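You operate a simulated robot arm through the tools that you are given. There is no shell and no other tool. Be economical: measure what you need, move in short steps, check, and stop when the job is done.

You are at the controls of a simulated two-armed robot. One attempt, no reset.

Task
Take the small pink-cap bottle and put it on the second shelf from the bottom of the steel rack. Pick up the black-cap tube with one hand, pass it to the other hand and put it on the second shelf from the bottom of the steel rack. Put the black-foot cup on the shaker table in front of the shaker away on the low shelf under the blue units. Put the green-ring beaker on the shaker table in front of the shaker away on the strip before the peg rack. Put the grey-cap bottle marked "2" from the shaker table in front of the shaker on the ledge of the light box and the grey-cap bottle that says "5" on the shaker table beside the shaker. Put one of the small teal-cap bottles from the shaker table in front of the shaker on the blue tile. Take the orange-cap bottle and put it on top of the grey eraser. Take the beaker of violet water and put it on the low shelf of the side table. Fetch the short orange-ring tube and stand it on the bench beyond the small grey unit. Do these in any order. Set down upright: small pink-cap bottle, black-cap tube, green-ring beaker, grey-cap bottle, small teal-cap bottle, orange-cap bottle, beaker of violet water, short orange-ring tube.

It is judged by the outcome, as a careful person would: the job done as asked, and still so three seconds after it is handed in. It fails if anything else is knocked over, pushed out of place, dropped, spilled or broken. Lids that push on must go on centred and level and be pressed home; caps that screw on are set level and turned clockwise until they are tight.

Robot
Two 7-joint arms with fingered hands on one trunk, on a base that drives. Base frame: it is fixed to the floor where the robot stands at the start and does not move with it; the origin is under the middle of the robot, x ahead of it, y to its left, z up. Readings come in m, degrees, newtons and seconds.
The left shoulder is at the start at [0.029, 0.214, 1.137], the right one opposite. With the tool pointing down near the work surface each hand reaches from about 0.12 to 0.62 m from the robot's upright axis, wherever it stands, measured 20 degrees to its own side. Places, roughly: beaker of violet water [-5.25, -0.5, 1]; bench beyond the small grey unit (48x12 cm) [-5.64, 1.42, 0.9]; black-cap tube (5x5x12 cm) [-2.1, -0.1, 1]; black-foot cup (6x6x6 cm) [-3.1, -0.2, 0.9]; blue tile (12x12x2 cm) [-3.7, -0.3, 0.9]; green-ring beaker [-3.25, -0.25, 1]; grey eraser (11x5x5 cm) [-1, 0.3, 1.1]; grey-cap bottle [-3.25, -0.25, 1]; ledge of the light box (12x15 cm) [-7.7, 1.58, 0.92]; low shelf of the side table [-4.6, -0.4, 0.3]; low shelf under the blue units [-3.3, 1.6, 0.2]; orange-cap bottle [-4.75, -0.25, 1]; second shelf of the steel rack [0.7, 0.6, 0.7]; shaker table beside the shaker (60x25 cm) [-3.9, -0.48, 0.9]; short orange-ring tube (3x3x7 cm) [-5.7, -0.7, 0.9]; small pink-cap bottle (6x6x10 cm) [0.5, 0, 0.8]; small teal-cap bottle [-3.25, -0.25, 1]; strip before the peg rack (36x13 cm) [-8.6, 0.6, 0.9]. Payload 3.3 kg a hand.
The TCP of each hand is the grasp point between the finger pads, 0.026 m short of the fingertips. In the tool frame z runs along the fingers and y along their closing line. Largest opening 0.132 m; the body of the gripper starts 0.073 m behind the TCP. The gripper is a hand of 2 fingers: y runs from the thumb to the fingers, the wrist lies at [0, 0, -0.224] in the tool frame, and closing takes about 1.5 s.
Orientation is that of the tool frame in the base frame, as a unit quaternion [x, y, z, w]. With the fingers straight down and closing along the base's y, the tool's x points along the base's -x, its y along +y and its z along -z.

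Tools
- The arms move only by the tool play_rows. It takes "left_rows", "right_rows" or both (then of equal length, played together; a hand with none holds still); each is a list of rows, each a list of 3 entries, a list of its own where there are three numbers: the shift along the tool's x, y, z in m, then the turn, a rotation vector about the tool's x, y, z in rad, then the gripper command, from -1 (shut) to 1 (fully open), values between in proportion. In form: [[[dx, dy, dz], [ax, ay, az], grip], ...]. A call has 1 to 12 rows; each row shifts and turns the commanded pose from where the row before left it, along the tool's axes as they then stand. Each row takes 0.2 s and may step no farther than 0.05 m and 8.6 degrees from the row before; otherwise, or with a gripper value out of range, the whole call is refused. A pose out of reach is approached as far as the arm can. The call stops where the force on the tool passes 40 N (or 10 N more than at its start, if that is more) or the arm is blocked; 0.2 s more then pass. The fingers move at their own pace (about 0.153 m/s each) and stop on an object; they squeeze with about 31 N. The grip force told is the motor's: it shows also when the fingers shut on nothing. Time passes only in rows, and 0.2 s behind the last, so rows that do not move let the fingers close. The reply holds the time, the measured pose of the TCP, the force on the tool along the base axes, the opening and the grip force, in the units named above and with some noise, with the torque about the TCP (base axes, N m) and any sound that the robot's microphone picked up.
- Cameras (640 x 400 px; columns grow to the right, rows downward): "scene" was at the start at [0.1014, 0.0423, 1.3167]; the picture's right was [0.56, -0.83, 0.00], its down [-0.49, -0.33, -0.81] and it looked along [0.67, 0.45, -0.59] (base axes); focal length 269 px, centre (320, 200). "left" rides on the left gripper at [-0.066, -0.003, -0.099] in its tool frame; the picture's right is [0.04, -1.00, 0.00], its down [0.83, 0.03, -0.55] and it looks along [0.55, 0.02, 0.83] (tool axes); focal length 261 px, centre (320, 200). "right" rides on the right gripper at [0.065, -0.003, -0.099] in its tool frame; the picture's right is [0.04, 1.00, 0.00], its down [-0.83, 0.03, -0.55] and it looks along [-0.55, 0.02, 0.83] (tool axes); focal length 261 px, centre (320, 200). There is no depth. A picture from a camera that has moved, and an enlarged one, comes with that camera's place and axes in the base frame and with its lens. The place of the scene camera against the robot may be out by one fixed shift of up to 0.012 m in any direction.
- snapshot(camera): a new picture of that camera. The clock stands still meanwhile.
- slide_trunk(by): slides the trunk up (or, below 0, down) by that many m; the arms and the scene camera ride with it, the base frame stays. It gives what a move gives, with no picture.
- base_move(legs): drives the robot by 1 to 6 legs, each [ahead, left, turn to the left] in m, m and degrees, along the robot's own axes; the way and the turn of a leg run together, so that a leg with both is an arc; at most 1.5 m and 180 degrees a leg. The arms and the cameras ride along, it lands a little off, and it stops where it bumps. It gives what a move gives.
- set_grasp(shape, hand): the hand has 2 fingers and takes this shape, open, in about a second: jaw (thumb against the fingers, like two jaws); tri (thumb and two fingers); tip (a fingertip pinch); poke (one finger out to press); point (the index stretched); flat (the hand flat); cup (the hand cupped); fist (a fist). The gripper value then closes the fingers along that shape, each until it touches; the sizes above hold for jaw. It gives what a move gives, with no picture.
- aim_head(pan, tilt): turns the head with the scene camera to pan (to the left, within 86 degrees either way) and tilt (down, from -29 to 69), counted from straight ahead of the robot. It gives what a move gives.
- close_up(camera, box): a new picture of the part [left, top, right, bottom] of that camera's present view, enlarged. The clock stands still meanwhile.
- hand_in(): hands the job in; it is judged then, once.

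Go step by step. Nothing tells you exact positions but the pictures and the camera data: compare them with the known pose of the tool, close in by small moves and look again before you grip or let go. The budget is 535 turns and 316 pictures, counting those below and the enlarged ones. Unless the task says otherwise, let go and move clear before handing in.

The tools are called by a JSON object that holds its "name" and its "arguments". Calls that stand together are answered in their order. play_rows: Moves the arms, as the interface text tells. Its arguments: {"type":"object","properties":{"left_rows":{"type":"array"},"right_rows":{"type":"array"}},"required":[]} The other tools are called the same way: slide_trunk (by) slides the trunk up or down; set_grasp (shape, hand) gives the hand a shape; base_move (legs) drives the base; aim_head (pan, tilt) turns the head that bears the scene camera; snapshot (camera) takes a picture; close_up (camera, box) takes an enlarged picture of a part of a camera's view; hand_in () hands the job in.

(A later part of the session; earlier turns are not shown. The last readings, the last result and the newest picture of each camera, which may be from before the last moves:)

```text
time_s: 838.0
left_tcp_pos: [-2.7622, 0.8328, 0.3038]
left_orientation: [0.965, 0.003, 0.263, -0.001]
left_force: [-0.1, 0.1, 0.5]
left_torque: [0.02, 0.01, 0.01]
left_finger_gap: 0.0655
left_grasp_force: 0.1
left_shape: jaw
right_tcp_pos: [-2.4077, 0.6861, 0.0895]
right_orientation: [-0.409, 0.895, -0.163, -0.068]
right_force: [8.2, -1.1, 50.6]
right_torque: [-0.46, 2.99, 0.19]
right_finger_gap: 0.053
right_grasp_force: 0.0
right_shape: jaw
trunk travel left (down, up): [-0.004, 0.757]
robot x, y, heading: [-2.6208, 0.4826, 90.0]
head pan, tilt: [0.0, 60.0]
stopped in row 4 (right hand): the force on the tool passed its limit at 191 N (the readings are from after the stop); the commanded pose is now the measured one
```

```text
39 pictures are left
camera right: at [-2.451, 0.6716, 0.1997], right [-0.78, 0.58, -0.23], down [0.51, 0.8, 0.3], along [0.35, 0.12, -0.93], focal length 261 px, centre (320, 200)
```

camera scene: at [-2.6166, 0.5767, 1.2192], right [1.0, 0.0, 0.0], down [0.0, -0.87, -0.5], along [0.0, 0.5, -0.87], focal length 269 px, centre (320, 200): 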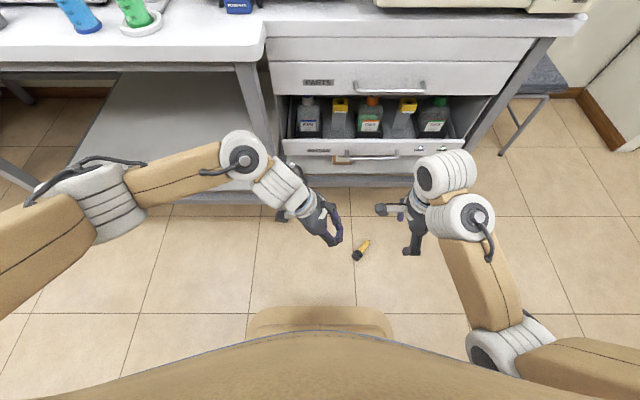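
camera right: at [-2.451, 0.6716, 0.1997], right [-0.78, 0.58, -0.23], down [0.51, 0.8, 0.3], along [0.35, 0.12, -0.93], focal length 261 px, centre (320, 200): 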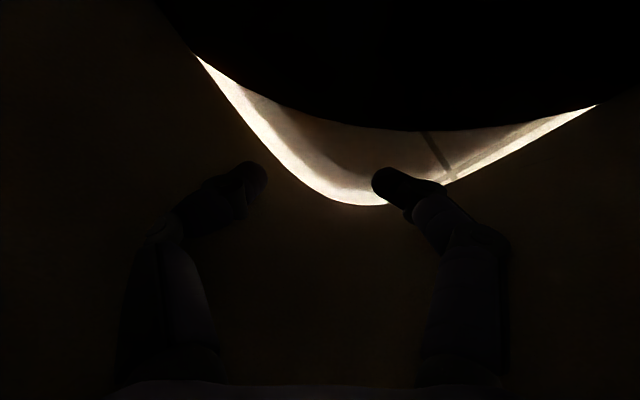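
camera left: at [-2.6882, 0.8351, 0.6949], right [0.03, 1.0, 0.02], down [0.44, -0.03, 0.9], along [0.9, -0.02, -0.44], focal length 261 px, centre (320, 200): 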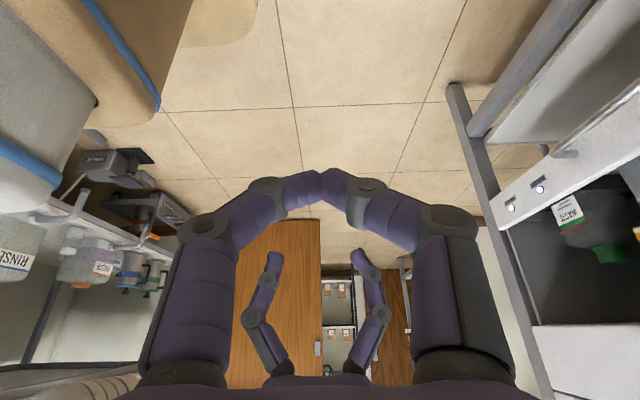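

The right hand bumped the robot's own base. I lift, level it, move it forward and go down again.

{"name": "slide_trunk", "arguments": {"by": 0.3}}

{"name": "play_rows", "arguments": {"right_rows": [[[0, 0, 0], [-0.0775, -0.089, 0], -0.2], [[0, 0, 0], [-0.0775, -0.089, 0], -0.2], [[0, 0, 0], [-0.0775, -0.089, 0], -0.2], [[-0.029, 0.027, 0], [0, 0, 0], -0.2], [[-0.029, 0.027, 0], [0, 0, 0], -0.2], [[-0.029, 0.027, 0], [0, 0, 0], -0.2], [[-0.029, 0.027, 0], [0, 0, 0], -0.2], [[-0.029, 0.027, 0], [0, 0, 0], -0.2]]}}

{"name": "base_move", "arguments": {"legs": [[0.18, 0, 0]]}}

{"name": "slide_trunk", "arguments": {"by": -0.25}}

{"name": "snapshot", "arguments": {"camera": "right"}}

```text
time_s: 841.0
left_tcp_pos: [-2.7617, 0.831, 0.6032]
left_orientation: [0.965, 0.002, 0.262, 0.001]
left_force: [-0.6, 0.0, -0.4]
left_torque: [0.01, -0.01, 0.0]
left_finger_gap: 0.0655
left_grasp_force: 0.1
left_shape: jaw
right_tcp_pos: [-2.408, 0.6854, 0.3863]
right_orientation: [-0.407, 0.896, -0.164, -0.07]
right_force: [-0.1, -0.4, -0.4]
right_torque: [0.0, -0.01, 0.0]
right_finger_gap: 0.053
right_grasp_force: 0.1
right_shape: jaw
trunk travel left (down, up): [-0.304, 0.457]
robot x, y, heading: [-2.6187, 0.4835, 90.2]
head pan, tilt: [0.0, 60.0]
```

```text
time_s: 842.8
left_tcp_pos: [-2.7612, 0.8318, 0.6029]
left_orientation: [0.965, 0.003, 0.263, 0.0]
left_force: [0.1, 0.4, 0.1]
left_torque: [0.05, 0.0, 0.01]
left_finger_gap: 0.0655
left_grasp_force: 0.0
left_shape: jaw
right_tcp_pos: [-2.415, 0.8844, 0.3878]
right_orientation: [-0.415, 0.91, -0.003, 0.005]
right_force: [-0.3, 0.2, 0.2]
right_torque: [-0.02, 0.0, 0.02]
right_finger_gap: 0.0531
right_grasp_force: 0.2
right_shape: jaw
trunk travel left (down, up): [-0.304, 0.457]
robot x, y, heading: [-2.6216, 0.483, 90.1]
head pan, tilt: [0.0, 60.0]
```

```text
time_s: 844.4
left_tcp_pos: [-2.7621, 1.0146, 0.6021]
left_orientation: [0.965, 0.003, 0.262, 0.0]
left_force: [-0.1, 0.7, -0.5]
left_torque: [0.02, 0.0, -0.01]
left_finger_gap: 0.0656
left_grasp_force: 0.1
left_shape: jaw
right_tcp_pos: [-2.4159, 1.0658, 0.3874]
right_orientation: [-0.415, 0.91, -0.004, 0.004]
right_force: [-0.2, -0.4, 0.4]
right_torque: [-0.01, 0.02, -0.01]
right_finger_gap: 0.053
right_grasp_force: 0.1
right_shape: jaw
trunk travel left (down, up): [-0.304, 0.457]
robot x, y, heading: [-2.625, 0.6646, 90.2]
head pan, tilt: [0.0, 60.0]
```

```text
time_s: 846.9
left_tcp_pos: [-2.7626, 1.0134, 0.3545]
left_orientation: [0.965, 0.003, 0.262, 0.0]
left_force: [-0.3, -0.5, 0.2]
left_torque: [-0.02, -0.02, -0.01]
left_finger_gap: 0.0656
left_grasp_force: 0.0
left_shape: jaw
right_tcp_pos: [-2.416, 1.0652, 0.1383]
right_orientation: [-0.415, 0.91, -0.004, 0.005]
right_force: [-0.1, -0.1, 0.7]
right_torque: [0.04, 0.01, 0.01]
right_finger_gap: 0.0532
right_grasp_force: 0.1
right_shape: jaw
trunk travel left (down, up): [-0.054, 0.707]
robot x, y, heading: [-2.6222, 0.6631, 90.2]
head pan, tilt: [0.0, 60.0]
```

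```text
38 pictures are left
camera right: at [-2.4588, 1.0141, 0.236], right [-0.78, 0.62, -0.01], down [0.51, 0.65, 0.56], along [0.35, 0.43, -0.83], focal length 261 px, centre (320, 200)
```

right: 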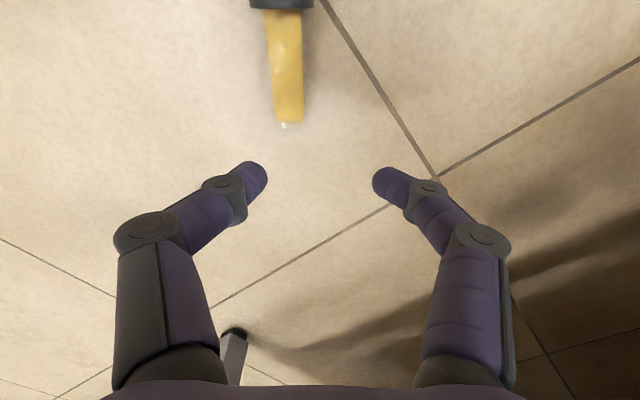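

{"name": "play_rows", "arguments": {"right_rows": [[[0.008, -0.027, 0.03], [0, 0, 0], -0.2], [[0, 0, 0.035], [0, 0, 0], -0.2], [[0, 0, 0.03], [0, 0, 0], -0.2], [[0, 0, 0.013], [0, 0, 0], -0.2], [[0, 0, 0], [0, 0, 0], -0.2]]}}

{"name": "snapshot", "arguments": {"camera": "right"}}

```text
time_s: 848.1
left_tcp_pos: [-2.7623, 1.0146, 0.355]
left_orientation: [0.965, 0.003, 0.262, 0.0]
left_force: [-0.5, -0.4, 0.2]
left_torque: [-0.02, 0.04, 0.02]
left_finger_gap: 0.0655
left_grasp_force: 0.1
left_shape: jaw
right_tcp_pos: [-2.399, 1.0353, 0.0566]
right_orientation: [-0.416, 0.909, -0.002, 0.004]
right_force: [0.1, 0.2, 0.4]
right_torque: [-0.03, 0.01, -0.01]
right_finger_gap: 0.0532
right_grasp_force: 0.1
right_shape: jaw
right hand out of reach, approached as far as the arm can: row 3, 4
trunk travel left (down, up): [-0.054, 0.707]
robot x, y, heading: [-2.6184, 0.6618, 90.0]
head pan, tilt: [0.0, 60.0]
```

```text
37 pictures are left
camera right: at [-2.4417, 0.9833, 0.1546], right [-0.78, 0.62, -0.01], down [0.51, 0.65, 0.56], along [0.35, 0.43, -0.83], focal length 261 px, centre (320, 200)
```

right: 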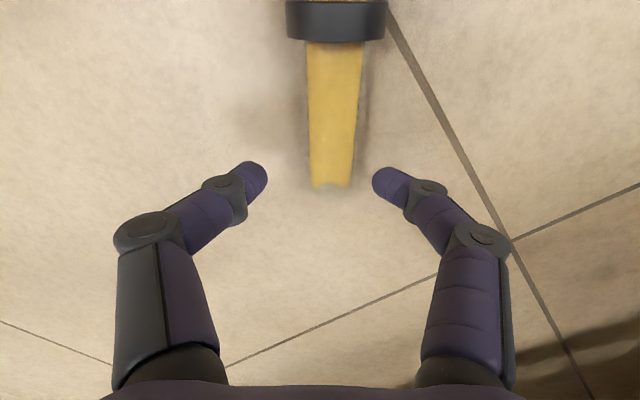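

{"name": "slide_trunk", "arguments": {"by": -0.028}}

{"name": "play_rows", "arguments": {"right_rows": [[[0, 0.005, 0], [0, 0, 0], -0.4], [[0, 0, 0], [0, 0, 0], -0.8], [[0, 0, 0], [0, 0, 0], -1], [[0, 0, 0], [0, 0, 0], -1], [[0, 0, 0], [0, 0, 0], -1], [[0, 0, 0], [0, 0, 0], -1], [[0, 0, -0.02], [0, 0, 0], -1]]}}

{"name": "snapshot", "arguments": {"camera": "right"}}

```text
time_s: 848.9
left_tcp_pos: [-2.7631, 1.0144, 0.3257]
left_orientation: [0.965, 0.003, 0.262, 0.001]
left_force: [0.0, -0.1, 0.0]
left_torque: [0.0, 0.01, -0.02]
left_finger_gap: 0.0657
left_grasp_force: 0.1
left_shape: jaw
right_tcp_pos: [-2.3985, 1.0342, 0.0286]
right_orientation: [-0.414, 0.91, -0.004, 0.005]
right_force: [-0.7, -0.3, 0.3]
right_torque: [0.01, 0.0, 0.0]
right_finger_gap: 0.0531
right_grasp_force: 0.1
right_shape: jaw
trunk travel left (down, up): [-0.026, 0.735]
robot x, y, heading: [-2.617, 0.6653, 90.2]
head pan, tilt: [0.0, 60.0]
```

```text
time_s: 850.5
left_tcp_pos: [-2.7638, 1.0137, 0.3251]
left_orientation: [0.965, 0.003, 0.263, 0.0]
left_force: [-0.4, 0.6, -0.1]
left_torque: [-0.01, -0.01, -0.01]
left_finger_gap: 0.0655
left_grasp_force: 0.1
left_shape: jaw
right_tcp_pos: [-2.403, 1.0369, 0.049]
right_orientation: [-0.415, 0.91, -0.003, 0.003]
right_force: [0.0, 0.6, -0.2]
right_torque: [0.04, -0.05, 0.01]
right_finger_gap: 0.0213
right_grasp_force: 31.5
right_shape: jaw
trunk travel left (down, up): [-0.026, 0.735]
robot x, y, heading: [-2.6232, 0.6646, 90.2]
head pan, tilt: [0.0, 60.0]
```

```text
36 pictures are left
camera right: at [-2.4463, 0.9849, 0.1479], right [-0.78, 0.62, -0.01], down [0.51, 0.65, 0.56], along [0.35, 0.43, -0.83], focal length 261 px, centre (320, 200)
```

right: 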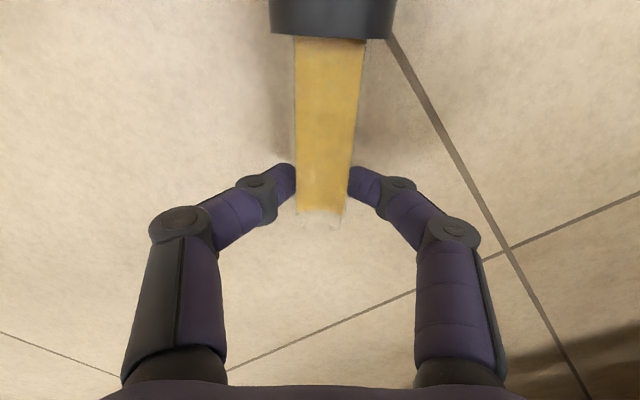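

Gripped at its very end. I raise, back off, roll to crosswise and bring it inward again.

{"name": "play_rows", "arguments": {"right_rows": [[[0, 0, -0.03], [0, 0, 0], -1], [[0, 0, -0.03], [0, 0, 0], -1]]}}

{"name": "slide_trunk", "arguments": {"by": 0.35}}

{"name": "base_move", "arguments": {"legs": [[-0.2, 0, 0]]}}

{"name": "play_rows", "arguments": {"right_rows": [[[0, 0, -0.03], [0, 0, 0.137], -1], [[0, 0, -0.03], [0, 0, 0.137], -1], [[0, 0, -0.03], [0, 0, 0.137], -1], [[0, 0, -0.03], [0, 0, 0.137], -1], [[0, 0, 0], [0, 0, 0.137], -1], [[0, 0, 0], [0, 0, 0.15], -1], [[0.025, 0, 0], [0, 0, 0], -1], [[0.025, 0, 0], [0, 0, 0], -1], [[0.025, 0, 0], [0, 0, 0], -1], [[0.025, 0, 0], [0, 0, 0], -1]], "left_rows": [[[0, 0, -0.02], [0, 0.065, 0], 0.1], [[0, 0, -0.02], [0, 0.065, 0], 0.1], [[0, 0, -0.02], [0, 0.065, 0], 0.1], [[0, 0, -0.02], [0, 0.065, 0], 0.1], [[0, 0, 0], [0, 0, 0], 0.1], [[0, 0, 0], [0, 0, 0], 0.1], [[0, 0, 0], [0, 0, 0], 0.1], [[0, 0, 0], [0, 0, 0], 0.1], [[0, 0, 0], [0, 0, 0], 0.1], [[0, 0, 0], [0, 0, 0], 0.1]]}}

```text
time_s: 851.1
left_tcp_pos: [-2.7618, 1.0132, 0.3253]
left_orientation: [0.965, 0.003, 0.261, 0.001]
left_force: [0.5, -0.6, 0.1]
left_torque: [0.01, -0.01, 0.01]
left_finger_gap: 0.0659
left_grasp_force: 0.0
left_shape: jaw
right_tcp_pos: [-2.4025, 1.0363, 0.1092]
right_orientation: [-0.416, 0.909, -0.004, 0.004]
right_force: [0.1, 0.8, -0.7]
right_torque: [0.01, -0.04, 0.0]
right_finger_gap: 0.0211
right_grasp_force: 30.7
right_shape: jaw
trunk travel left (down, up): [-0.026, 0.735]
robot x, y, heading: [-2.6199, 0.6622, 90.0]
head pan, tilt: [0.0, 60.0]
```

```text
time_s: 854.5
left_tcp_pos: [-2.7622, 1.0145, 0.6758]
left_orientation: [0.965, 0.003, 0.262, 0.001]
left_force: [-0.1, -0.6, 0.0]
left_torque: [0.0, 0.01, -0.01]
left_finger_gap: 0.0655
left_grasp_force: 0.1
left_shape: jaw
right_tcp_pos: [-2.4037, 1.0387, 0.4588]
right_orientation: [-0.415, 0.91, -0.004, 0.003]
right_force: [1.0, 0.1, -0.1]
right_torque: [0.05, 0.0, 0.0]
right_finger_gap: 0.0213
right_grasp_force: 30.5
right_shape: jaw
trunk travel left (down, up): [-0.376, 0.385]
robot x, y, heading: [-2.6223, 0.6651, 90.0]
head pan, tilt: [0.0, 60.0]
```

```text
time_s: 856.1
left_tcp_pos: [-2.7625, 0.8144, 0.6769]
left_orientation: [0.965, 0.003, 0.262, 0.001]
left_force: [0.1, 0.1, 0.3]
left_torque: [0.01, 0.0, 0.0]
left_finger_gap: 0.0656
left_grasp_force: 0.1
left_shape: jaw
right_tcp_pos: [-2.404, 0.8378, 0.4586]
right_orientation: [-0.414, 0.91, -0.003, 0.004]
right_force: [-0.1, 0.8, -1.8]
right_torque: [0.05, -0.03, 0.01]
right_finger_gap: 0.0211
right_grasp_force: 30.9
right_shape: jaw
trunk travel left (down, up): [-0.376, 0.385]
robot x, y, heading: [-2.6246, 0.4656, 90.2]
head pan, tilt: [0.0, 60.0]
```

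```text
time_s: 858.3
left_tcp_pos: [-2.8092, 0.8131, 0.7403]
left_orientation: [0.923, 0.003, 0.385, 0.0]
left_force: [-0.1, 0.4, 0.0]
left_torque: [0.02, 0.0, -0.03]
left_finger_gap: 0.0721
left_grasp_force: 0.0
left_shape: jaw
right_tcp_pos: [-2.5047, 0.8373, 0.5773]
right_orientation: [-0.009, 1.0, -0.001, 0.005]
right_force: [-0.3, 1.1, -0.7]
right_torque: [0.01, -0.05, -0.01]
right_finger_gap: 0.0211
right_grasp_force: 30.8
right_shape: jaw
trunk travel left (down, up): [-0.376, 0.385]
robot x, y, heading: [-2.6238, 0.4628, 90.2]
head pan, tilt: [0.0, 60.0]
```

{"name": "play_rows", "arguments": {"left_rows": [[[0.0113, -0.0048, 0.0407], [0, 0, 0], 0.1], [[0.0113, -0.0048, 0.0407], [0, 0, 0], 0.1], [[0.0113, -0.0048, 0.0407], [0, 0, 0], 0.1], [[0.0113, -0.0048, 0.0407], [0, 0, 0], 0.1], [[0.0113, -0.0048, 0.0407], [0, 0, 0], 0.1]]}}

{"name": "snapshot", "arguments": {"camera": "left"}}

```text
time_s: 859.5
left_tcp_pos: [-2.6233, 0.8395, 0.6376]
left_orientation: [0.923, 0.003, 0.385, -0.001]
left_force: [0.1, 0.4, -0.5]
left_torque: [0.01, -0.01, 0.02]
left_finger_gap: 0.0721
left_grasp_force: 0.1
left_shape: jaw
right_tcp_pos: [-2.5056, 0.8391, 0.5786]
right_orientation: [-0.011, 1.0, -0.002, 0.005]
right_force: [0.9, 0.1, -0.8]
right_torque: [-0.03, -0.02, -0.02]
right_finger_gap: 0.0208
right_grasp_force: 30.6
right_shape: jaw
trunk travel left (down, up): [-0.376, 0.385]
robot x, y, heading: [-2.6207, 0.4674, 90.2]
head pan, tilt: [0.0, 60.0]
```

```text
35 pictures are left
camera left: at [-2.7393, 0.8393, 0.6601], right [0.02, 1.0, 0.03], down [0.19, -0.03, 0.98], along [0.98, -0.02, -0.2], focal length 261 px, centre (320, 200)
```

left: 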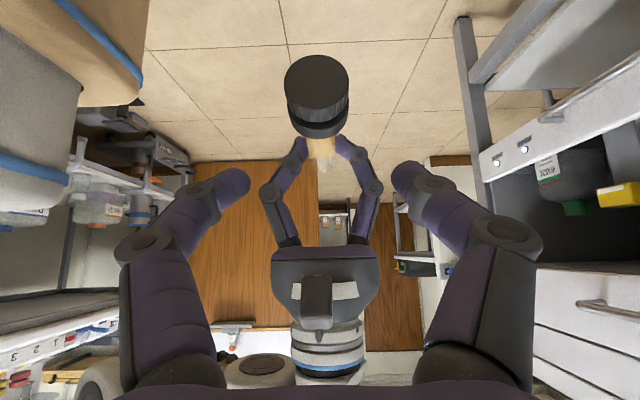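

The cap is at (-2.59, .836, .555). I go in to the glass body just behind its ring.

{"name": "play_rows", "arguments": {"left_rows": [[[-0.0012, 0.001, 0.03], [0, 0, 0], 0.1], [[-0.0012, 0.001, 0.03], [0, 0, 0], 0.1], [[-0.0012, 0.001, 0.028], [0, 0, 0], 0.1], [[-0.001, 0.0005, 0.025], [0, 0, 0], 0.1]]}}

{"name": "snapshot", "arguments": {"camera": "left"}}

```text
time_s: 860.5
left_tcp_pos: [-2.5445, 0.8374, 0.5547]
left_orientation: [0.923, 0.002, 0.385, 0.0]
left_force: [0.4, -0.3, -0.5]
left_torque: [0.01, 0.0, -0.01]
left_finger_gap: 0.0719
left_grasp_force: 0.0
left_shape: jaw
right_tcp_pos: [-2.505, 0.8369, 0.5778]
right_orientation: [-0.011, 1.0, -0.002, 0.005]
right_force: [0.8, 0.7, -1.4]
right_torque: [-0.03, -0.03, 0.0]
right_finger_gap: 0.0215
right_grasp_force: 31.3
right_shape: jaw
trunk travel left (down, up): [-0.376, 0.385]
robot x, y, heading: [-2.6196, 0.4706, 90.2]
head pan, tilt: [0.0, 60.0]
```

```text
34 pictures are left
camera left: at [-2.662, 0.8392, 0.5772], right [0.02, 1.0, 0.03], down [0.19, -0.03, 0.98], along [0.98, -0.02, -0.19], focal length 261 px, centre (320, 200)
```

left: 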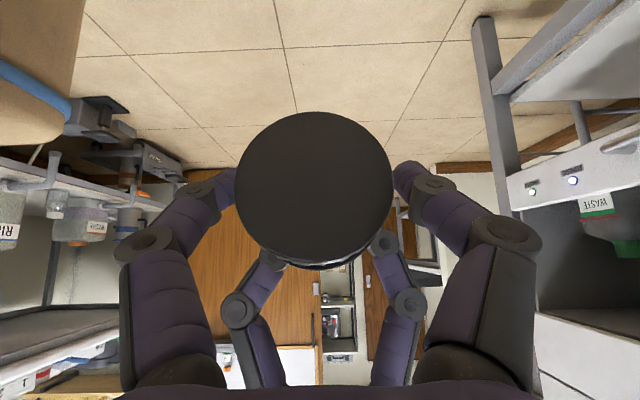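

The pads are on the glass body between ring and right hand. I close the left hand.

{"name": "play_rows", "arguments": {"left_rows": [[[-0.003, 0, 0.001], [0, 0, 0], -0.3], [[0, 0, 0], [0, 0, 0], -0.6], [[0, 0, 0], [0, 0, 0], -1], [[0, 0, 0], [0, 0, 0], -1], [[0, 0, 0], [0, 0, 0], -1], [[0, 0, 0], [0, 0, 0], -1]]}}

{"name": "snapshot", "arguments": {"camera": "left"}}

```text
time_s: 861.9
left_tcp_pos: [-2.5491, 0.837, 0.5514]
left_orientation: [0.923, 0.003, 0.385, 0.0]
left_force: [0.6, 1.6, 0.6]
left_torque: [-0.01, -0.02, -0.02]
left_finger_gap: 0.0
left_grasp_force: 30.9
left_shape: jaw
right_tcp_pos: [-2.5046, 0.8373, 0.5763]
right_orientation: [-0.01, 1.0, -0.001, 0.006]
right_force: [0.1, -1.6, -0.8]
right_torque: [-0.02, 0.01, 0.1]
right_finger_gap: 0.0211
right_grasp_force: 30.7
right_shape: jaw
trunk travel left (down, up): [-0.376, 0.385]
robot x, y, heading: [-2.618, 0.4655, 90.1]
head pan, tilt: [0.0, 60.0]
```

```text
33 pictures are left
camera left: at [-2.6646, 0.8388, 0.5737], right [0.02, 1.0, 0.03], down [0.19, -0.03, 0.98], along [0.98, -0.02, -0.19], focal length 261 px, centre (320, 200)
```

left: 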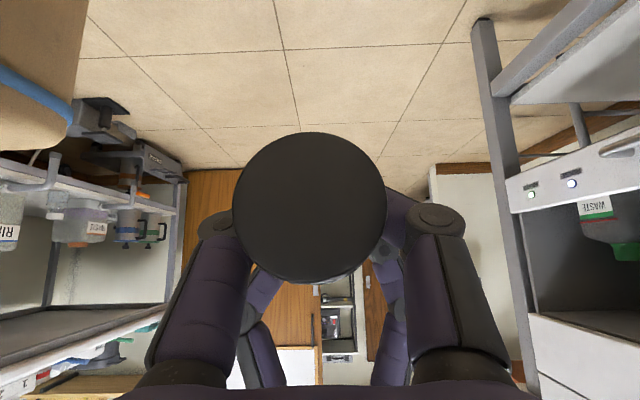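

The fingers closed beyond the tube (it sits palm-side). I open, retreat 2 cm along the axis so the tube lies at the finger pads, and close again.

{"name": "play_rows", "arguments": {"left_rows": [[[0, 0, 0], [0, 0, 0], -0.4], [[0, 0, 0], [0, 0, 0], 0], [[0, 0, 0], [0, 0, 0], 0], [[0.0085, 0, -0.0205], [0, 0, 0], 0], [[0, 0, 0], [0, 0, 0], -0.4], [[0, 0, 0], [0, 0, 0], -0.7], [[0, 0, 0], [0, 0, 0], -1], [[0, 0, 0], [0, 0, 0], -1], [[0, 0, 0], [0, 0, 0], -1], [[0, 0, 0], [0, 0, 0], -1]]}}

```text
time_s: 864.1
left_tcp_pos: [-2.5564, 0.8363, 0.5707]
left_orientation: [0.923, 0.003, 0.385, 0.0]
left_force: [1.7, 1.0, 0.9]
left_torque: [0.01, -0.02, 0.03]
left_finger_gap: 0.0199
left_grasp_force: 30.9
left_shape: jaw
right_tcp_pos: [-2.5044, 0.8367, 0.5779]
right_orientation: [-0.01, 1.0, -0.002, 0.006]
right_force: [-1.6, -1.4, 1.0]
right_torque: [-0.05, 0.0, 0.02]
right_finger_gap: 0.0207
right_grasp_force: 31.0
right_shape: jaw
trunk travel left (down, up): [-0.376, 0.385]
robot x, y, heading: [-2.6209, 0.4632, 90.3]
head pan, tilt: [0.0, 60.0]
```

Now both hands hold the tube (left gap 2.0 cm). I open the right hand only and check that the left keeps it.

{"name": "play_rows", "arguments": {"right_rows": [[[0, 0, 0], [0, 0, 0], -0.6], [[0, 0, 0], [0, 0, 0], -0.4], [[0, 0, 0], [0, 0, 0], -0.1], [[0, 0, 0], [0, 0, 0], 0.1], [[0, 0, 0], [0, 0, 0], 0.1], [[0, 0, 0], [0, 0, 0], 0.1]]}}

{"name": "snapshot", "arguments": {"camera": "right"}}

```text
time_s: 865.5
left_tcp_pos: [-2.5565, 0.8367, 0.5701]
left_orientation: [0.923, 0.002, 0.385, 0.0]
left_force: [-0.5, 0.0, -0.4]
left_torque: [0.0, 0.01, 0.03]
left_finger_gap: 0.0203
left_grasp_force: 30.7
left_shape: jaw
right_tcp_pos: [-2.505, 0.8369, 0.5773]
right_orientation: [-0.011, 1.0, -0.002, 0.005]
right_force: [-0.1, 0.3, -0.2]
right_torque: [-0.03, 0.02, 0.02]
right_finger_gap: 0.0721
right_grasp_force: 0.0
right_shape: jaw
trunk travel left (down, up): [-0.376, 0.385]
robot x, y, heading: [-2.6228, 0.4654, 90.2]
head pan, tilt: [0.0, 60.0]
```

```text
32 pictures are left
camera right: at [-2.5727, 0.833, 0.6755], right [-0.06, 1.0, 0.0], down [0.83, 0.05, 0.56], along [0.56, 0.03, -0.83], focal length 261 px, centre (320, 200)
```

right: 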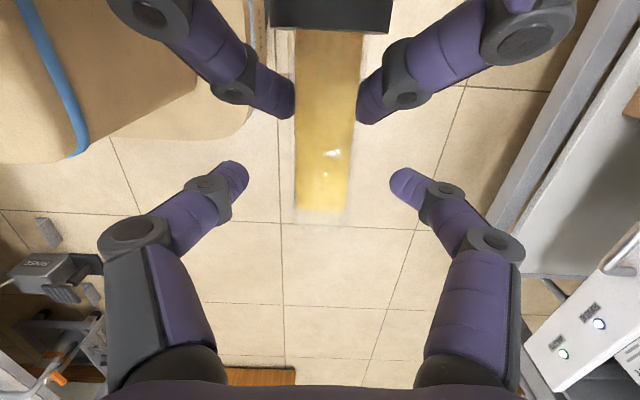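

The handover worked: the left hand holds the tube, the right is open. I withdraw the right hand along the tube's axis.

{"name": "play_rows", "arguments": {"right_rows": [[[-0.03, 0, 0], [0, 0, 0], 0.1], [[-0.03, 0, 0], [0, 0, 0], 0.1], [[-0.03, 0, 0], [0, 0, 0], 0.1], [[-0.03, 0, 0], [0, 0, 0], 0.1], [[-0.03, 0, 0], [0, 0, 0], 0.1], [[-0.03, 0, 0], [0, 0, 0], 0.1]]}}

{"name": "snapshot", "arguments": {"camera": "right"}}

```text
time_s: 866.9
left_tcp_pos: [-2.5564, 0.8379, 0.5718]
left_orientation: [0.923, 0.002, 0.385, 0.0]
left_force: [0.1, -0.5, -0.9]
left_torque: [0.0, 0.01, 0.02]
left_finger_gap: 0.0203
left_grasp_force: 31.2
left_shape: jaw
right_tcp_pos: [-2.3228, 0.841, 0.5801]
right_orientation: [-0.01, 1.0, -0.001, 0.005]
right_force: [0.4, 0.1, 0.6]
right_torque: [0.02, -0.01, 0.0]
right_finger_gap: 0.0718
right_grasp_force: 0.2
right_shape: jaw
trunk travel left (down, up): [-0.376, 0.385]
robot x, y, heading: [-2.6208, 0.4709, 90.1]
head pan, tilt: [0.0, 60.0]
```

```text
31 pictures are left
camera right: at [-2.3914, 0.8364, 0.6783], right [-0.06, 1.0, 0.0], down [0.83, 0.05, 0.56], along [0.56, 0.03, -0.83], focal length 261 px, centre (320, 200)
```

right: 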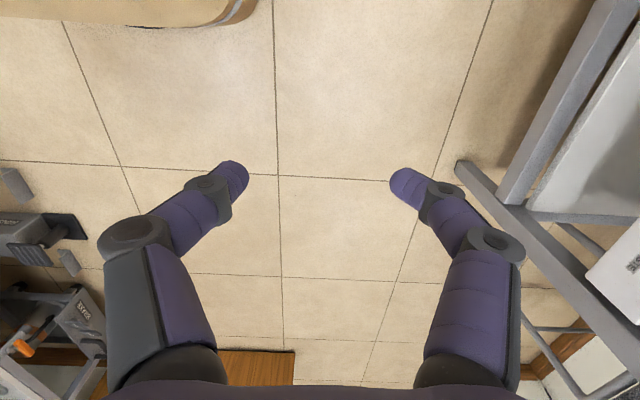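

Still held. I now move it forward and up a little, then rotate the left hand so the cap points up and the fingers point forward-down.

{"name": "play_rows", "arguments": {"left_rows": [[[0.0213, -0.02, -0.0211], [0, 0, 0], -1], [[0.0213, -0.02, -0.0211], [0, 0, 0], -1], [[0.0213, -0.02, -0.0211], [0, 0, 0], -1], [[0.0213, -0.02, -0.0211], [0, 0, 0], -1], [[0, 0, 0], [0, 0, 0], -1]]}}

{"name": "play_rows", "arguments": {"left_rows": [[[0, 0, 0], [-0.0006, -0.0806, 0.114], -1], [[0, 0, 0], [-0.0006, -0.0806, 0.114], -1], [[0, 0, 0], [-0.0006, -0.0806, 0.114], -1], [[0, 0, 0], [-0.0006, -0.0806, 0.114], -1], [[0, 0, 0], [-0.0006, -0.0806, 0.114], -1]]}}

```text
time_s: 868.1
left_tcp_pos: [-2.5574, 0.9156, 0.6908]
left_orientation: [0.923, 0.004, 0.385, 0.0]
left_force: [0.3, -0.8, -0.7]
left_torque: [-0.03, 0.03, -0.02]
left_finger_gap: 0.0202
left_grasp_force: 31.7
left_shape: jaw
right_tcp_pos: [-2.3249, 0.8406, 0.5803]
right_orientation: [-0.01, 1.0, -0.002, 0.006]
right_force: [0.4, 0.4, 0.5]
right_torque: [-0.01, -0.02, -0.01]
right_finger_gap: 0.0717
right_grasp_force: 0.0
right_shape: jaw
trunk travel left (down, up): [-0.376, 0.385]
robot x, y, heading: [-2.6195, 0.466, 90.1]
head pan, tilt: [0.0, 60.0]
```

```text
time_s: 869.3
left_tcp_pos: [-2.5582, 0.9171, 0.6915]
left_orientation: [0.944, -0.256, 0.179, -0.106]
left_force: [-0.2, -0.1, -0.3]
left_torque: [0.0, -0.01, 0.01]
left_finger_gap: 0.0201
left_grasp_force: 31.2
left_shape: jaw
right_tcp_pos: [-2.3241, 0.8411, 0.5805]
right_orientation: [-0.01, 1.0, -0.002, 0.005]
right_force: [-0.3, -0.4, 0.5]
right_torque: [0.0, 0.0, -0.02]
right_finger_gap: 0.0721
right_grasp_force: 0.1
right_shape: jaw
trunk travel left (down, up): [-0.376, 0.385]
robot x, y, heading: [-2.6197, 0.4659, 89.7]
head pan, tilt: [0.0, 60.0]
```

{"name": "play_rows", "arguments": {"left_rows": [[[0, 0, 0], [-0.0006, -0.0806, 0.114], -1], [[0, 0, 0], [-0.0006, -0.0806, 0.114], -1], [[0, 0, 0], [-0.0006, -0.0806, 0.114], -1], [[0, 0, 0], [-0.0006, -0.0806, 0.114], -1], [[0, 0, 0], [-0.0006, -0.0806, 0.114], -1]]}}

{"name": "play_rows", "arguments": {"left_rows": [[[0, 0, 0], [-0.0006, -0.0806, 0.114], -1], [[0, 0, 0], [-0.0006, -0.0806, 0.114], -1], [[0, 0, 0], [-0.0006, -0.0806, 0.114], -1], [[0, 0, 0], [-0.0006, -0.0806, 0.114], -1], [[0, 0, 0], [-0.0006, -0.0806, 0.114], -1]]}}

{"name": "snapshot", "arguments": {"camera": "left"}}

```text
time_s: 870.5
left_tcp_pos: [-2.5698, 0.9281, 0.6948]
left_orientation: [0.857, -0.471, -0.053, -0.2]
left_force: [-1.0, -0.3, -1.2]
left_torque: [0.04, -0.04, -0.01]
left_finger_gap: 0.0201
left_grasp_force: 31.1
left_shape: jaw
right_tcp_pos: [-2.324, 0.8411, 0.5802]
right_orientation: [-0.011, 1.0, -0.002, 0.005]
right_force: [0.7, -0.6, -0.4]
right_torque: [0.0, 0.0, 0.02]
right_finger_gap: 0.0721
right_grasp_force: 0.1
right_shape: jaw
trunk travel left (down, up): [-0.376, 0.385]
robot x, y, heading: [-2.6192, 0.4681, 90.5]
head pan, tilt: [0.0, 60.0]
```

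```text
time_s: 871.9
left_tcp_pos: [-2.6116, 0.9515, 0.6877]
left_orientation: [0.677, -0.625, -0.299, -0.249]
left_force: [0.4, 0.0, -1.7]
left_torque: [0.08, 0.01, 0.01]
left_finger_gap: 0.0201
left_grasp_force: 31.7
left_shape: jaw
right_tcp_pos: [-2.3239, 0.8403, 0.5813]
right_orientation: [-0.011, 1.0, -0.002, 0.005]
right_force: [1.1, -0.4, -0.5]
right_torque: [0.0, 0.0, 0.0]
right_finger_gap: 0.0719
right_grasp_force: 0.0
right_shape: jaw
trunk travel left (down, up): [-0.376, 0.385]
robot x, y, heading: [-2.6208, 0.4685, 90.2]
head pan, tilt: [0.0, 60.0]
stopped in row 5 (left hand): the arm was blocked; the commanded pose is now the measured one
```

```text
30 pictures are left
camera left: at [-2.6022, 0.9267, 0.8029], right [1.0, 0.07, -0.07], down [0.05, -0.98, -0.21], along [-0.08, 0.2, -0.98], focal length 261 px, centre (320, 200)
```

left: 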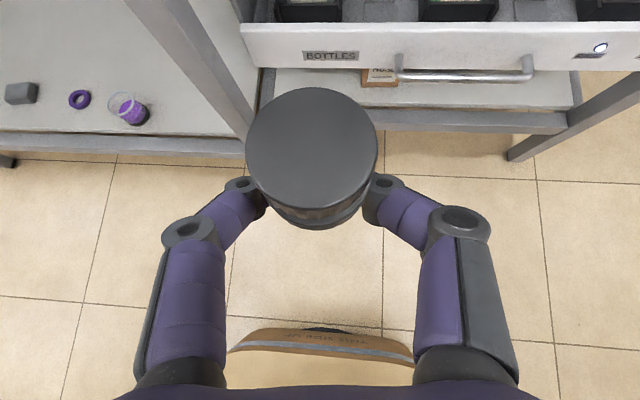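

The tube is upright in the left hand (cap up), pointing forward-down — exactly the pose for the rack. I tuck the right hand and drive back toward the passage.

{"name": "play_rows", "arguments": {"right_rows": [[[0, 0, 0], [0, 0, -0.143], 0], [[0, 0, 0], [0, 0, -0.143], 0], [[0, 0, 0], [0, 0, -0.143], 0], [[0, 0, 0], [0, 0, -0.143], 0], [[0, 0, 0], [0, 0, -0.143], 0], [[0, 0, 0], [0, 0, -0.143], 0], [[0, 0, 0], [0, 0, -0.143], 0], [[0, 0, 0], [0, 0, -0.143], 0], [[0, 0, 0], [0, 0, -0.143], 0], [[0, 0, 0], [0, 0, -0.143], 0], [[0, 0, 0], [0, 0, -0.14], 0]]}}

{"name": "play_rows", "arguments": {"right_rows": [[[0.02, 0.01, -0.04], [0, 0, 0], 0], [[0.02, 0.01, -0.04], [0, 0, 0], 0], [[0.02, 0.01, -0.04], [0, 0, 0], 0], [[0, 0.02, -0.04], [0, 0, 0], 0], [[0, 0.02, -0.04], [0, 0, 0], 0], [[0, 0, -0.04], [0, 0, 0], 0]]}}

{"name": "base_move", "arguments": {"legs": [[-0.05, 0, 0], [0, 0, -67], [0.87, 0, 0]]}}

```text
time_s: 874.3
left_tcp_pos: [-2.6109, 0.9495, 0.6866]
left_orientation: [0.677, -0.626, -0.297, -0.248]
left_force: [-0.5, 0.1, -0.9]
left_torque: [0.0, -0.02, 0.0]
left_finger_gap: 0.02
left_grasp_force: 30.8
left_shape: jaw
right_tcp_pos: [-2.3239, 0.8409, 0.5804]
right_orientation: [0.714, -0.7, 0.005, -0.002]
right_force: [0.8, 0.1, 0.6]
right_torque: [0.0, -0.01, 0.0]
right_finger_gap: 0.0667
right_grasp_force: 0.1
right_shape: jaw
trunk travel left (down, up): [-0.376, 0.385]
robot x, y, heading: [-2.6196, 0.4652, 90.2]
head pan, tilt: [0.0, 60.0]
```

```text
time_s: 875.7
left_tcp_pos: [-2.6101, 0.9499, 0.6859]
left_orientation: [0.677, -0.626, -0.297, -0.249]
left_force: [-0.2, -0.2, -1.1]
left_torque: [0.0, 0.01, -0.03]
left_finger_gap: 0.0201
left_grasp_force: 31.2
left_shape: jaw
right_tcp_pos: [-2.3471, 0.7905, 0.6657]
right_orientation: [0.713, -0.701, 0.006, -0.003]
right_force: [-0.4, 0.1, -0.1]
right_torque: [0.0, 0.03, 0.0]
right_finger_gap: 0.0664
right_grasp_force: 0.2
right_shape: jaw
right hand out of reach, approached as far as the arm can: row 3, 4, 5, 6
trunk travel left (down, up): [-0.376, 0.385]
robot x, y, heading: [-2.6197, 0.4643, 90.5]
head pan, tilt: [0.0, 60.0]
```

```text
time_s: 883.7
left_tcp_pos: [-1.3773, 0.9518, 0.6872]
left_orientation: [-0.224, 0.895, 0.113, 0.37]
left_force: [0.5, -0.8, -0.7]
left_torque: [0.02, 0.0, -0.01]
left_finger_gap: 0.0199
left_grasp_force: 30.9
left_shape: jaw
right_tcp_pos: [-1.4176, 0.6455, 0.6661]
right_orientation: [-0.214, 0.977, -0.006, -0.001]
right_force: [-0.3, -0.3, 0.9]
right_torque: [-0.01, 0.0, -0.01]
right_finger_gap: 0.0664
right_grasp_force: 0.2
right_shape: jaw
trunk travel left (down, up): [-0.376, 0.385]
robot x, y, heading: [-1.8242, 0.769, 23.6]
head pan, tilt: [0.0, 60.0]
```

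{"name": "base_move", "arguments": {"legs": [[0, 0, 13.4], [0.92, 0, 0], [0, 0, -66]]}}

{"name": "aim_head", "arguments": {"pan": -20, "tilt": 30}}

{"name": "snapshot", "arguments": {"camera": "scene"}}

```text
time_s: 889.3
left_tcp_pos: [-0.7172, 1.5969, 0.6843]
left_orientation: [-0.332, 0.863, 0.152, 0.35]
left_force: [0.5, -2.9, -0.1]
left_torque: [0.11, 0.0, -0.01]
left_finger_gap: 0.0197
left_grasp_force: 30.8
left_shape: jaw
right_tcp_pos: [-0.6797, 1.2919, 0.6675]
right_orientation: [-0.328, 0.945, -0.004, 0.001]
right_force: [0.5, -0.2, 0.9]
right_torque: [0.0, 0.0, 0.01]
right_finger_gap: 0.0664
right_grasp_force: 0.1
right_shape: jaw
trunk travel left (down, up): [-0.376, 0.385]
robot x, y, heading: [-1.104, 1.3139, 37.7]
head pan, tilt: [0.0, 60.0]
stopped in leg 2: the robot was blocked; the commanded pose is now the measured one
```

```text
time_s: 890.2
left_tcp_pos: [-0.7159, 1.5977, 0.6849]
left_orientation: [-0.331, 0.863, 0.153, 0.351]
left_force: [0.2, -4.4, -2.8]
left_torque: [0.12, -0.06, 0.03]
left_finger_gap: 0.0201
left_grasp_force: 31.0
left_shape: jaw
right_tcp_pos: [-0.6809, 1.2934, 0.6666]
right_orientation: [-0.329, 0.944, -0.005, 0.001]
right_force: [0.4, -0.1, -0.3]
right_torque: [-0.01, 0.02, -0.01]
right_finger_gap: 0.0664
right_grasp_force: 0.1
right_shape: jaw
trunk travel left (down, up): [-0.376, 0.385]
robot x, y, heading: [-1.1062, 1.3156, 37.3]
head pan, tilt: [-20.0, 30.0]
```

```text
29 pictures are left
camera scene: at [-0.9914, 1.3519, 1.2837], right [0.3, -0.95, 0.0], down [-0.48, -0.15, -0.87], along [0.83, 0.26, -0.5], focal length 269 px, centre (320, 200)
```

scene: 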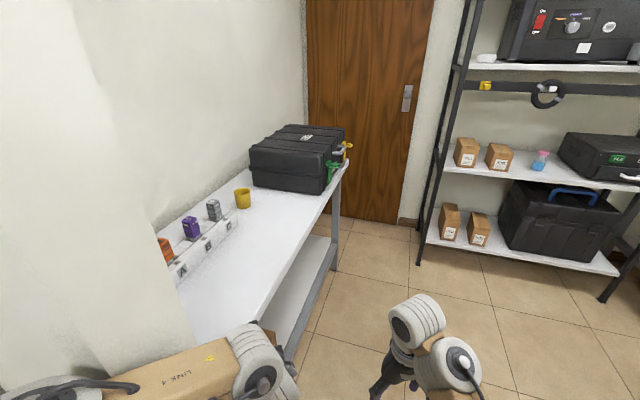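

The left hand brushed the side table. I back off a bit, turn right and go on through the passage.

{"name": "base_move", "arguments": {"legs": [[-0.12, 0, 0], [0, 0, -66]]}}

{"name": "snapshot", "arguments": {"camera": "left"}}

```text
time_s: 894.3
left_tcp_pos: [-0.7786, 1.0088, 0.6834]
left_orientation: [0.189, 0.905, -0.062, 0.375]
left_force: [0.0, 0.0, -0.5]
left_torque: [-0.01, 0.02, 0.02]
left_finger_gap: 0.0203
left_grasp_force: 31.0
left_shape: jaw
right_tcp_pos: [-1.0415, 0.8493, 0.6666]
right_orientation: [0.234, 0.972, -0.005, -0.003]
right_force: [1.5, -0.1, -0.1]
right_torque: [-0.02, -0.02, 0.01]
right_finger_gap: 0.0664
right_grasp_force: 0.1
right_shape: jaw
trunk travel left (down, up): [-0.376, 0.385]
robot x, y, heading: [-1.1964, 1.2427, -27.9]
head pan, tilt: [-20.0, 30.0]
```

```text
28 pictures are left
camera left: at [-0.8017, 1.0118, 0.7994], right [-0.41, -0.91, -0.06], down [-0.89, 0.42, -0.19], along [0.2, -0.03, -0.98], focal length 261 px, centre (320, 200)
```

left: 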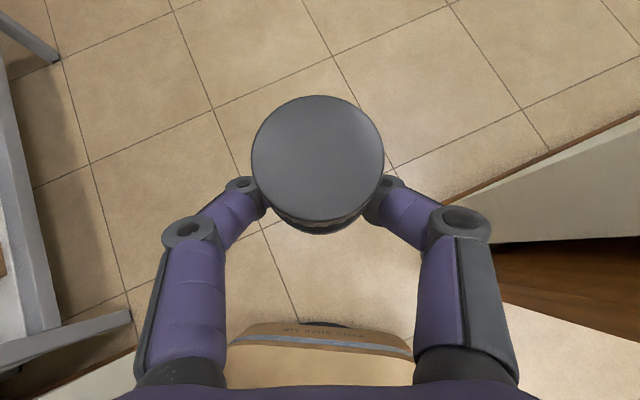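

{"name": "base_move", "arguments": {"legs": [[0, 0.1, 0], [0.75, 0, 0], [0, 0, 28]]}}

```text
time_s: 900.5
left_tcp_pos: [0.0001, 0.9553, 0.6849]
left_orientation: [-0.032, 0.924, 0.029, 0.38]
left_force: [-0.2, -0.2, -1.4]
left_torque: [0.0, -0.02, 0.02]
left_finger_gap: 0.0202
left_grasp_force: 31.3
left_shape: jaw
right_tcp_pos: [-0.1614, 0.693, 0.6654]
right_orientation: [-0.004, 1.0, -0.005, -0.002]
right_force: [-0.1, 0.6, 0.2]
right_torque: [0.01, -0.01, 0.0]
right_finger_gap: 0.0662
right_grasp_force: 0.1
right_shape: jaw
trunk travel left (down, up): [-0.376, 0.385]
robot x, y, heading: [-0.4772, 0.972, -0.4]
head pan, tilt: [-20.0, 30.0]
```

Through the passage. I raise the trunk and line up with the free spot right of the pink bottle on the second shelf.

{"name": "slide_trunk", "arguments": {"by": 0.17}}

{"name": "base_move", "arguments": {"legs": [[0.2, -0.365, 0.4], [0.22, 0, 0]]}}

{"name": "snapshot", "arguments": {"camera": "left"}}

{"name": "aim_head", "arguments": {"pan": 0, "tilt": 35}}

{"name": "snapshot", "arguments": {"camera": "scene"}}

```text
time_s: 902.5
left_tcp_pos: [0.0184, 0.9834, 0.854]
left_orientation: [-0.053, 0.921, 0.045, 0.384]
left_force: [-0.8, 0.8, -0.5]
left_torque: [-0.03, 0.0, 0.01]
left_finger_gap: 0.0203
left_grasp_force: 30.3
left_shape: jaw
right_tcp_pos: [-0.1603, 0.6927, 0.8357]
right_orientation: [-0.004, 1.0, -0.006, -0.002]
right_force: [0.3, -0.1, 0.0]
right_torque: [-0.01, 0.0, 0.04]
right_finger_gap: 0.0664
right_grasp_force: 0.2
right_shape: jaw
trunk travel left (down, up): [-0.546, 0.215]
robot x, y, heading: [-0.4808, 0.9721, -0.6]
head pan, tilt: [-20.0, 30.0]
```

```text
time_s: 906.3
left_tcp_pos: [0.4339, 0.6174, 0.8476]
left_orientation: [-0.054, 0.923, 0.049, 0.379]
left_force: [0.0, -0.2, -0.8]
left_torque: [-0.03, -0.01, 0.0]
left_finger_gap: 0.02
left_grasp_force: 30.9
left_shape: jaw
right_tcp_pos: [0.2605, 0.3258, 0.8337]
right_orientation: [-0.006, 1.0, -0.007, -0.001]
right_force: [-0.1, 0.3, -0.6]
right_torque: [0.02, 0.01, -0.02]
right_finger_gap: 0.0663
right_grasp_force: 0.1
right_shape: jaw
trunk travel left (down, up): [-0.546, 0.215]
robot x, y, heading: [-0.063, 0.5992, -0.3]
head pan, tilt: [-20.0, 30.0]
```

```text
27 pictures are left
camera left: at [0.4119, 0.6069, 0.9638], right [0.11, -0.99, -0.08], down [-0.98, -0.09, -0.19], along [0.18, 0.1, -0.98], focal length 261 px, centre (320, 200)
```

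left: 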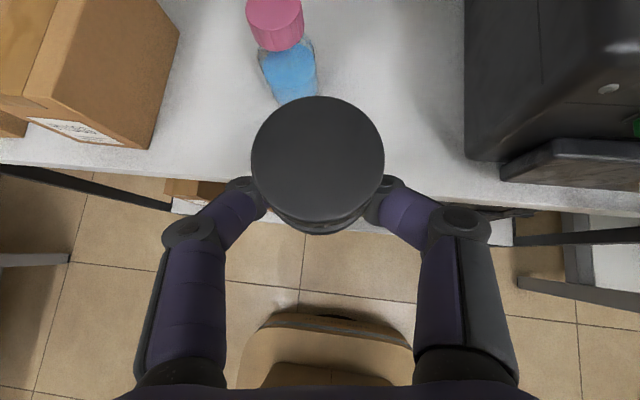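

```text
time_s: 907.2
left_tcp_pos: [0.4348, 0.6234, 0.8483]
left_orientation: [-0.056, 0.923, 0.05, 0.378]
left_force: [0.1, -0.4, -0.9]
left_torque: [-0.07, 0.02, -0.01]
left_finger_gap: 0.0201
left_grasp_force: 30.7
left_shape: jaw
right_tcp_pos: [0.26, 0.3254, 0.8356]
right_orientation: [-0.005, 1.0, -0.006, -0.001]
right_force: [0.1, -0.4, -0.1]
right_torque: [-0.01, 0.0, -0.01]
right_finger_gap: 0.066
right_grasp_force: 0.1
right_shape: jaw
trunk travel left (down, up): [-0.546, 0.215]
robot x, y, heading: [-0.0621, 0.6013, -0.3]
head pan, tilt: [0.0, 35.0]
```

```text
26 pictures are left
camera scene: at [0.0441, 0.5945, 1.4465], right [-0.01, -1.0, 0.0], down [-0.57, 0.0, -0.82], along [0.82, 0.0, -0.57], focal length 269 px, centre (320, 200)
```

scene: 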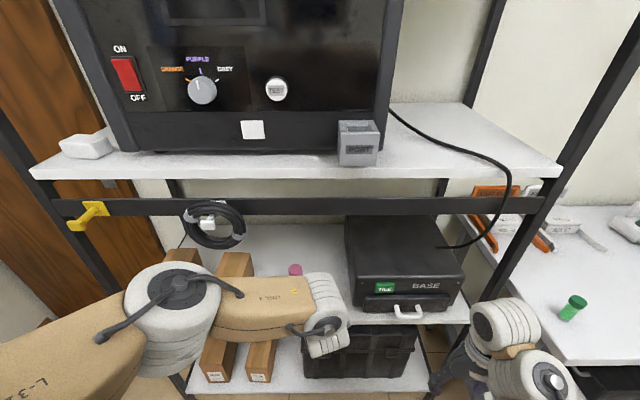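

Good view: pink bottle at (0.575, 0.673), BASE box left side at y≈0.496. I level the tube, and drive in to about (0.57, 0.586).

{"name": "play_rows", "arguments": {"left_rows": [[[0, 0, 0], [0.0355, 0.007, -0.0346], -1], [[0, 0, 0], [0, 0, 0], -1]]}}

{"name": "base_move", "arguments": {"legs": [[0, -0.036, 0], [0.125, 0, 0]]}}

{"name": "snapshot", "arguments": {"camera": "left"}}

```text
time_s: 907.8
left_tcp_pos: [0.4321, 0.6169, 0.8482]
left_orientation: [-0.063, 0.923, 0.025, 0.378]
left_force: [0.1, 0.3, -1.4]
left_torque: [0.0, 0.0, 0.0]
left_finger_gap: 0.0201
left_grasp_force: 31.5
left_shape: jaw
right_tcp_pos: [0.2592, 0.3249, 0.8357]
right_orientation: [-0.005, 1.0, -0.006, -0.002]
right_force: [-0.4, -0.6, 0.0]
right_torque: [-0.01, 0.0, 0.02]
right_finger_gap: 0.0664
right_grasp_force: 0.0
right_shape: jaw
trunk travel left (down, up): [-0.546, 0.215]
robot x, y, heading: [-0.0623, 0.6054, -0.5]
head pan, tilt: [0.0, 35.0]
```

```text
time_s: 909.5
left_tcp_pos: [0.5611, 0.582, 0.8481]
left_orientation: [-0.064, 0.923, 0.026, 0.377]
left_force: [-0.2, -0.4, -0.5]
left_torque: [0.0, 0.03, 0.03]
left_finger_gap: 0.02
left_grasp_force: 31.0
left_shape: jaw
right_tcp_pos: [0.3879, 0.288, 0.8344]
right_orientation: [-0.005, 1.0, -0.005, -0.002]
right_force: [-0.3, 0.5, -0.1]
right_torque: [0.03, 0.03, 0.0]
right_finger_gap: 0.0662
right_grasp_force: 0.1
right_shape: jaw
trunk travel left (down, up): [-0.546, 0.215]
robot x, y, heading: [0.0664, 0.5666, -0.1]
head pan, tilt: [0.0, 35.0]
```

```text
25 pictures are left
camera left: at [0.5393, 0.576, 0.9643], right [0.11, -0.99, -0.03], down [-0.98, -0.1, -0.19], along [0.18, 0.05, -0.98], focal length 261 px, centre (320, 200)
```

left: 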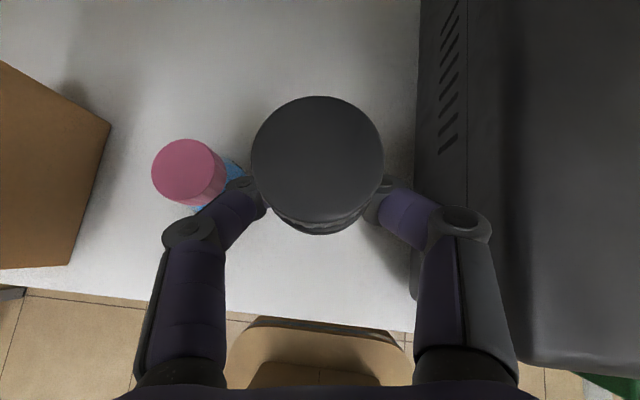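

I shift 8 mm right to balance the clearances, and lower with the trunk.

{"name": "base_move", "arguments": {"legs": [[0, -0.009, 0]]}}

{"name": "slide_trunk", "arguments": {"by": -0.055}}

{"name": "snapshot", "arguments": {"camera": "left"}}

```text
time_s: 910.2
left_tcp_pos: [0.561, 0.5724, 0.848]
left_orientation: [-0.064, 0.923, 0.025, 0.378]
left_force: [0.1, -0.9, -1.4]
left_torque: [0.02, -0.04, 0.02]
left_finger_gap: 0.0207
left_grasp_force: 30.8
left_shape: jaw
right_tcp_pos: [0.3861, 0.2776, 0.835]
right_orientation: [-0.005, 1.0, -0.005, -0.002]
right_force: [0.2, -0.4, 0.0]
right_torque: [0.01, 0.03, -0.03]
right_finger_gap: 0.0666
right_grasp_force: 0.1
right_shape: jaw
trunk travel left (down, up): [-0.546, 0.215]
robot x, y, heading: [0.0617, 0.556, -0.5]
head pan, tilt: [0.0, 35.0]
```

```text
time_s: 911.2
left_tcp_pos: [0.5604, 0.5722, 0.7949]
left_orientation: [-0.062, 0.923, 0.024, 0.378]
left_force: [0.4, 0.1, -0.9]
left_torque: [-0.03, -0.06, 0.02]
left_finger_gap: 0.0202
left_grasp_force: 30.9
left_shape: jaw
right_tcp_pos: [0.3862, 0.28, 0.7818]
right_orientation: [-0.006, 1.0, -0.006, -0.001]
right_force: [-0.2, 0.7, -1.0]
right_torque: [0.04, 0.02, 0.01]
right_finger_gap: 0.0666
right_grasp_force: 0.1
right_shape: jaw
trunk travel left (down, up): [-0.491, 0.27]
robot x, y, heading: [0.0644, 0.5545, -0.2]
head pan, tilt: [0.0, 35.0]
```

```text
24 pictures are left
camera left: at [0.5379, 0.5672, 0.9103], right [0.11, -0.99, -0.03], down [-0.98, -0.1, -0.19], along [0.19, 0.05, -0.98], focal length 261 px, centre (320, 200)
```

left: 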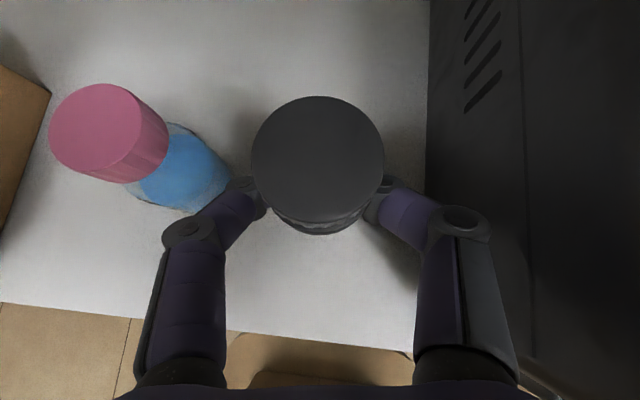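

{"name": "slide_trunk", "arguments": {"by": -0.014}}

{"name": "slide_trunk", "arguments": {"by": -0.006}}

```text
time_s: 911.8
left_tcp_pos: [0.5599, 0.5727, 0.7789]
left_orientation: [-0.063, 0.924, 0.025, 0.377]
left_force: [0.2, -0.8, 0.2]
left_torque: [0.01, 0.06, -0.01]
left_finger_gap: 0.02
left_grasp_force: 31.0
left_shape: jaw
right_tcp_pos: [0.3875, 0.2788, 0.7669]
right_orientation: [-0.006, 1.0, -0.006, -0.002]
right_force: [-0.4, -0.1, 0.6]
right_torque: [0.0, -0.03, 0.0]
right_finger_gap: 0.0663
right_grasp_force: 0.0
right_shape: jaw
trunk travel left (down, up): [-0.477, 0.284]
robot x, y, heading: [0.0614, 0.5559, -0.4]
head pan, tilt: [0.0, 35.0]
```

```text
time_s: 912.4
left_tcp_pos: [0.5607, 0.5722, 0.7768]
left_orientation: [-0.064, 0.922, 0.025, 0.381]
left_force: [-0.9, 0.1, 24.0]
left_torque: [0.03, -0.26, -0.02]
left_finger_gap: 0.0205
left_grasp_force: 31.2
left_shape: jaw
right_tcp_pos: [0.3856, 0.2799, 0.7613]
right_orientation: [-0.004, 1.0, -0.006, -0.001]
right_force: [0.6, 0.0, 0.3]
right_torque: [0.05, 0.0, -0.02]
right_finger_gap: 0.0664
right_grasp_force: 0.1
right_shape: jaw
trunk travel left (down, up): [-0.471, 0.29]
robot x, y, heading: [0.0655, 0.5526, -0.2]
head pan, tilt: [0.0, 35.0]
```

Contact on the shelf (24 N), tube vertical. I ease the load and open very gently.

{"name": "play_rows", "arguments": {"left_rows": [[[-0.0012, 0, -0.0012], [0, 0, 0], -1], [[0, 0, 0], [0, 0, 0], -1], [[0, 0, 0], [0, 0, 0], -0.66], [[0, 0, 0], [0, 0, 0], -0.62], [[0, 0, 0], [0, 0, 0], -0.55], [[0, 0, 0], [0, 0, 0], -0.45], [[0, 0, 0], [0, 0, 0], -0.35], [[0, 0, 0], [0, 0, 0], -0.35]]}}

{"name": "snapshot", "arguments": {"camera": "left"}}

```text
time_s: 914.2
left_tcp_pos: [0.5593, 0.5729, 0.7764]
left_orientation: [-0.063, 0.923, 0.025, 0.379]
left_force: [-0.3, 0.1, -0.1]
left_torque: [-0.02, -0.03, 0.01]
left_finger_gap: 0.0425
left_grasp_force: 0.1
left_shape: jaw
right_tcp_pos: [0.3872, 0.2787, 0.7605]
right_orientation: [-0.006, 1.0, -0.005, -0.002]
right_force: [0.5, -0.3, 0.1]
right_torque: [0.0, 0.01, 0.0]
right_finger_gap: 0.0663
right_grasp_force: 0.0
right_shape: jaw
trunk travel left (down, up): [-0.471, 0.29]
robot x, y, heading: [0.0649, 0.56, -0.4]
head pan, tilt: [0.0, 35.0]
```

```text
23 pictures are left
camera left: at [0.5377, 0.5671, 0.8919], right [0.11, -0.99, -0.03], down [-0.98, -0.1, -0.19], along [0.18, 0.05, -0.98], focal length 261 px, centre (320, 200)
```

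left: 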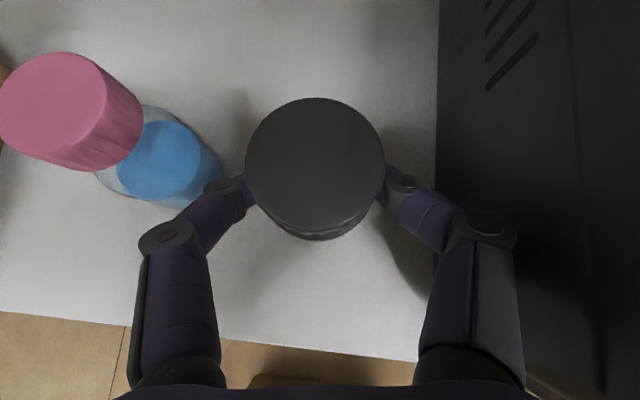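

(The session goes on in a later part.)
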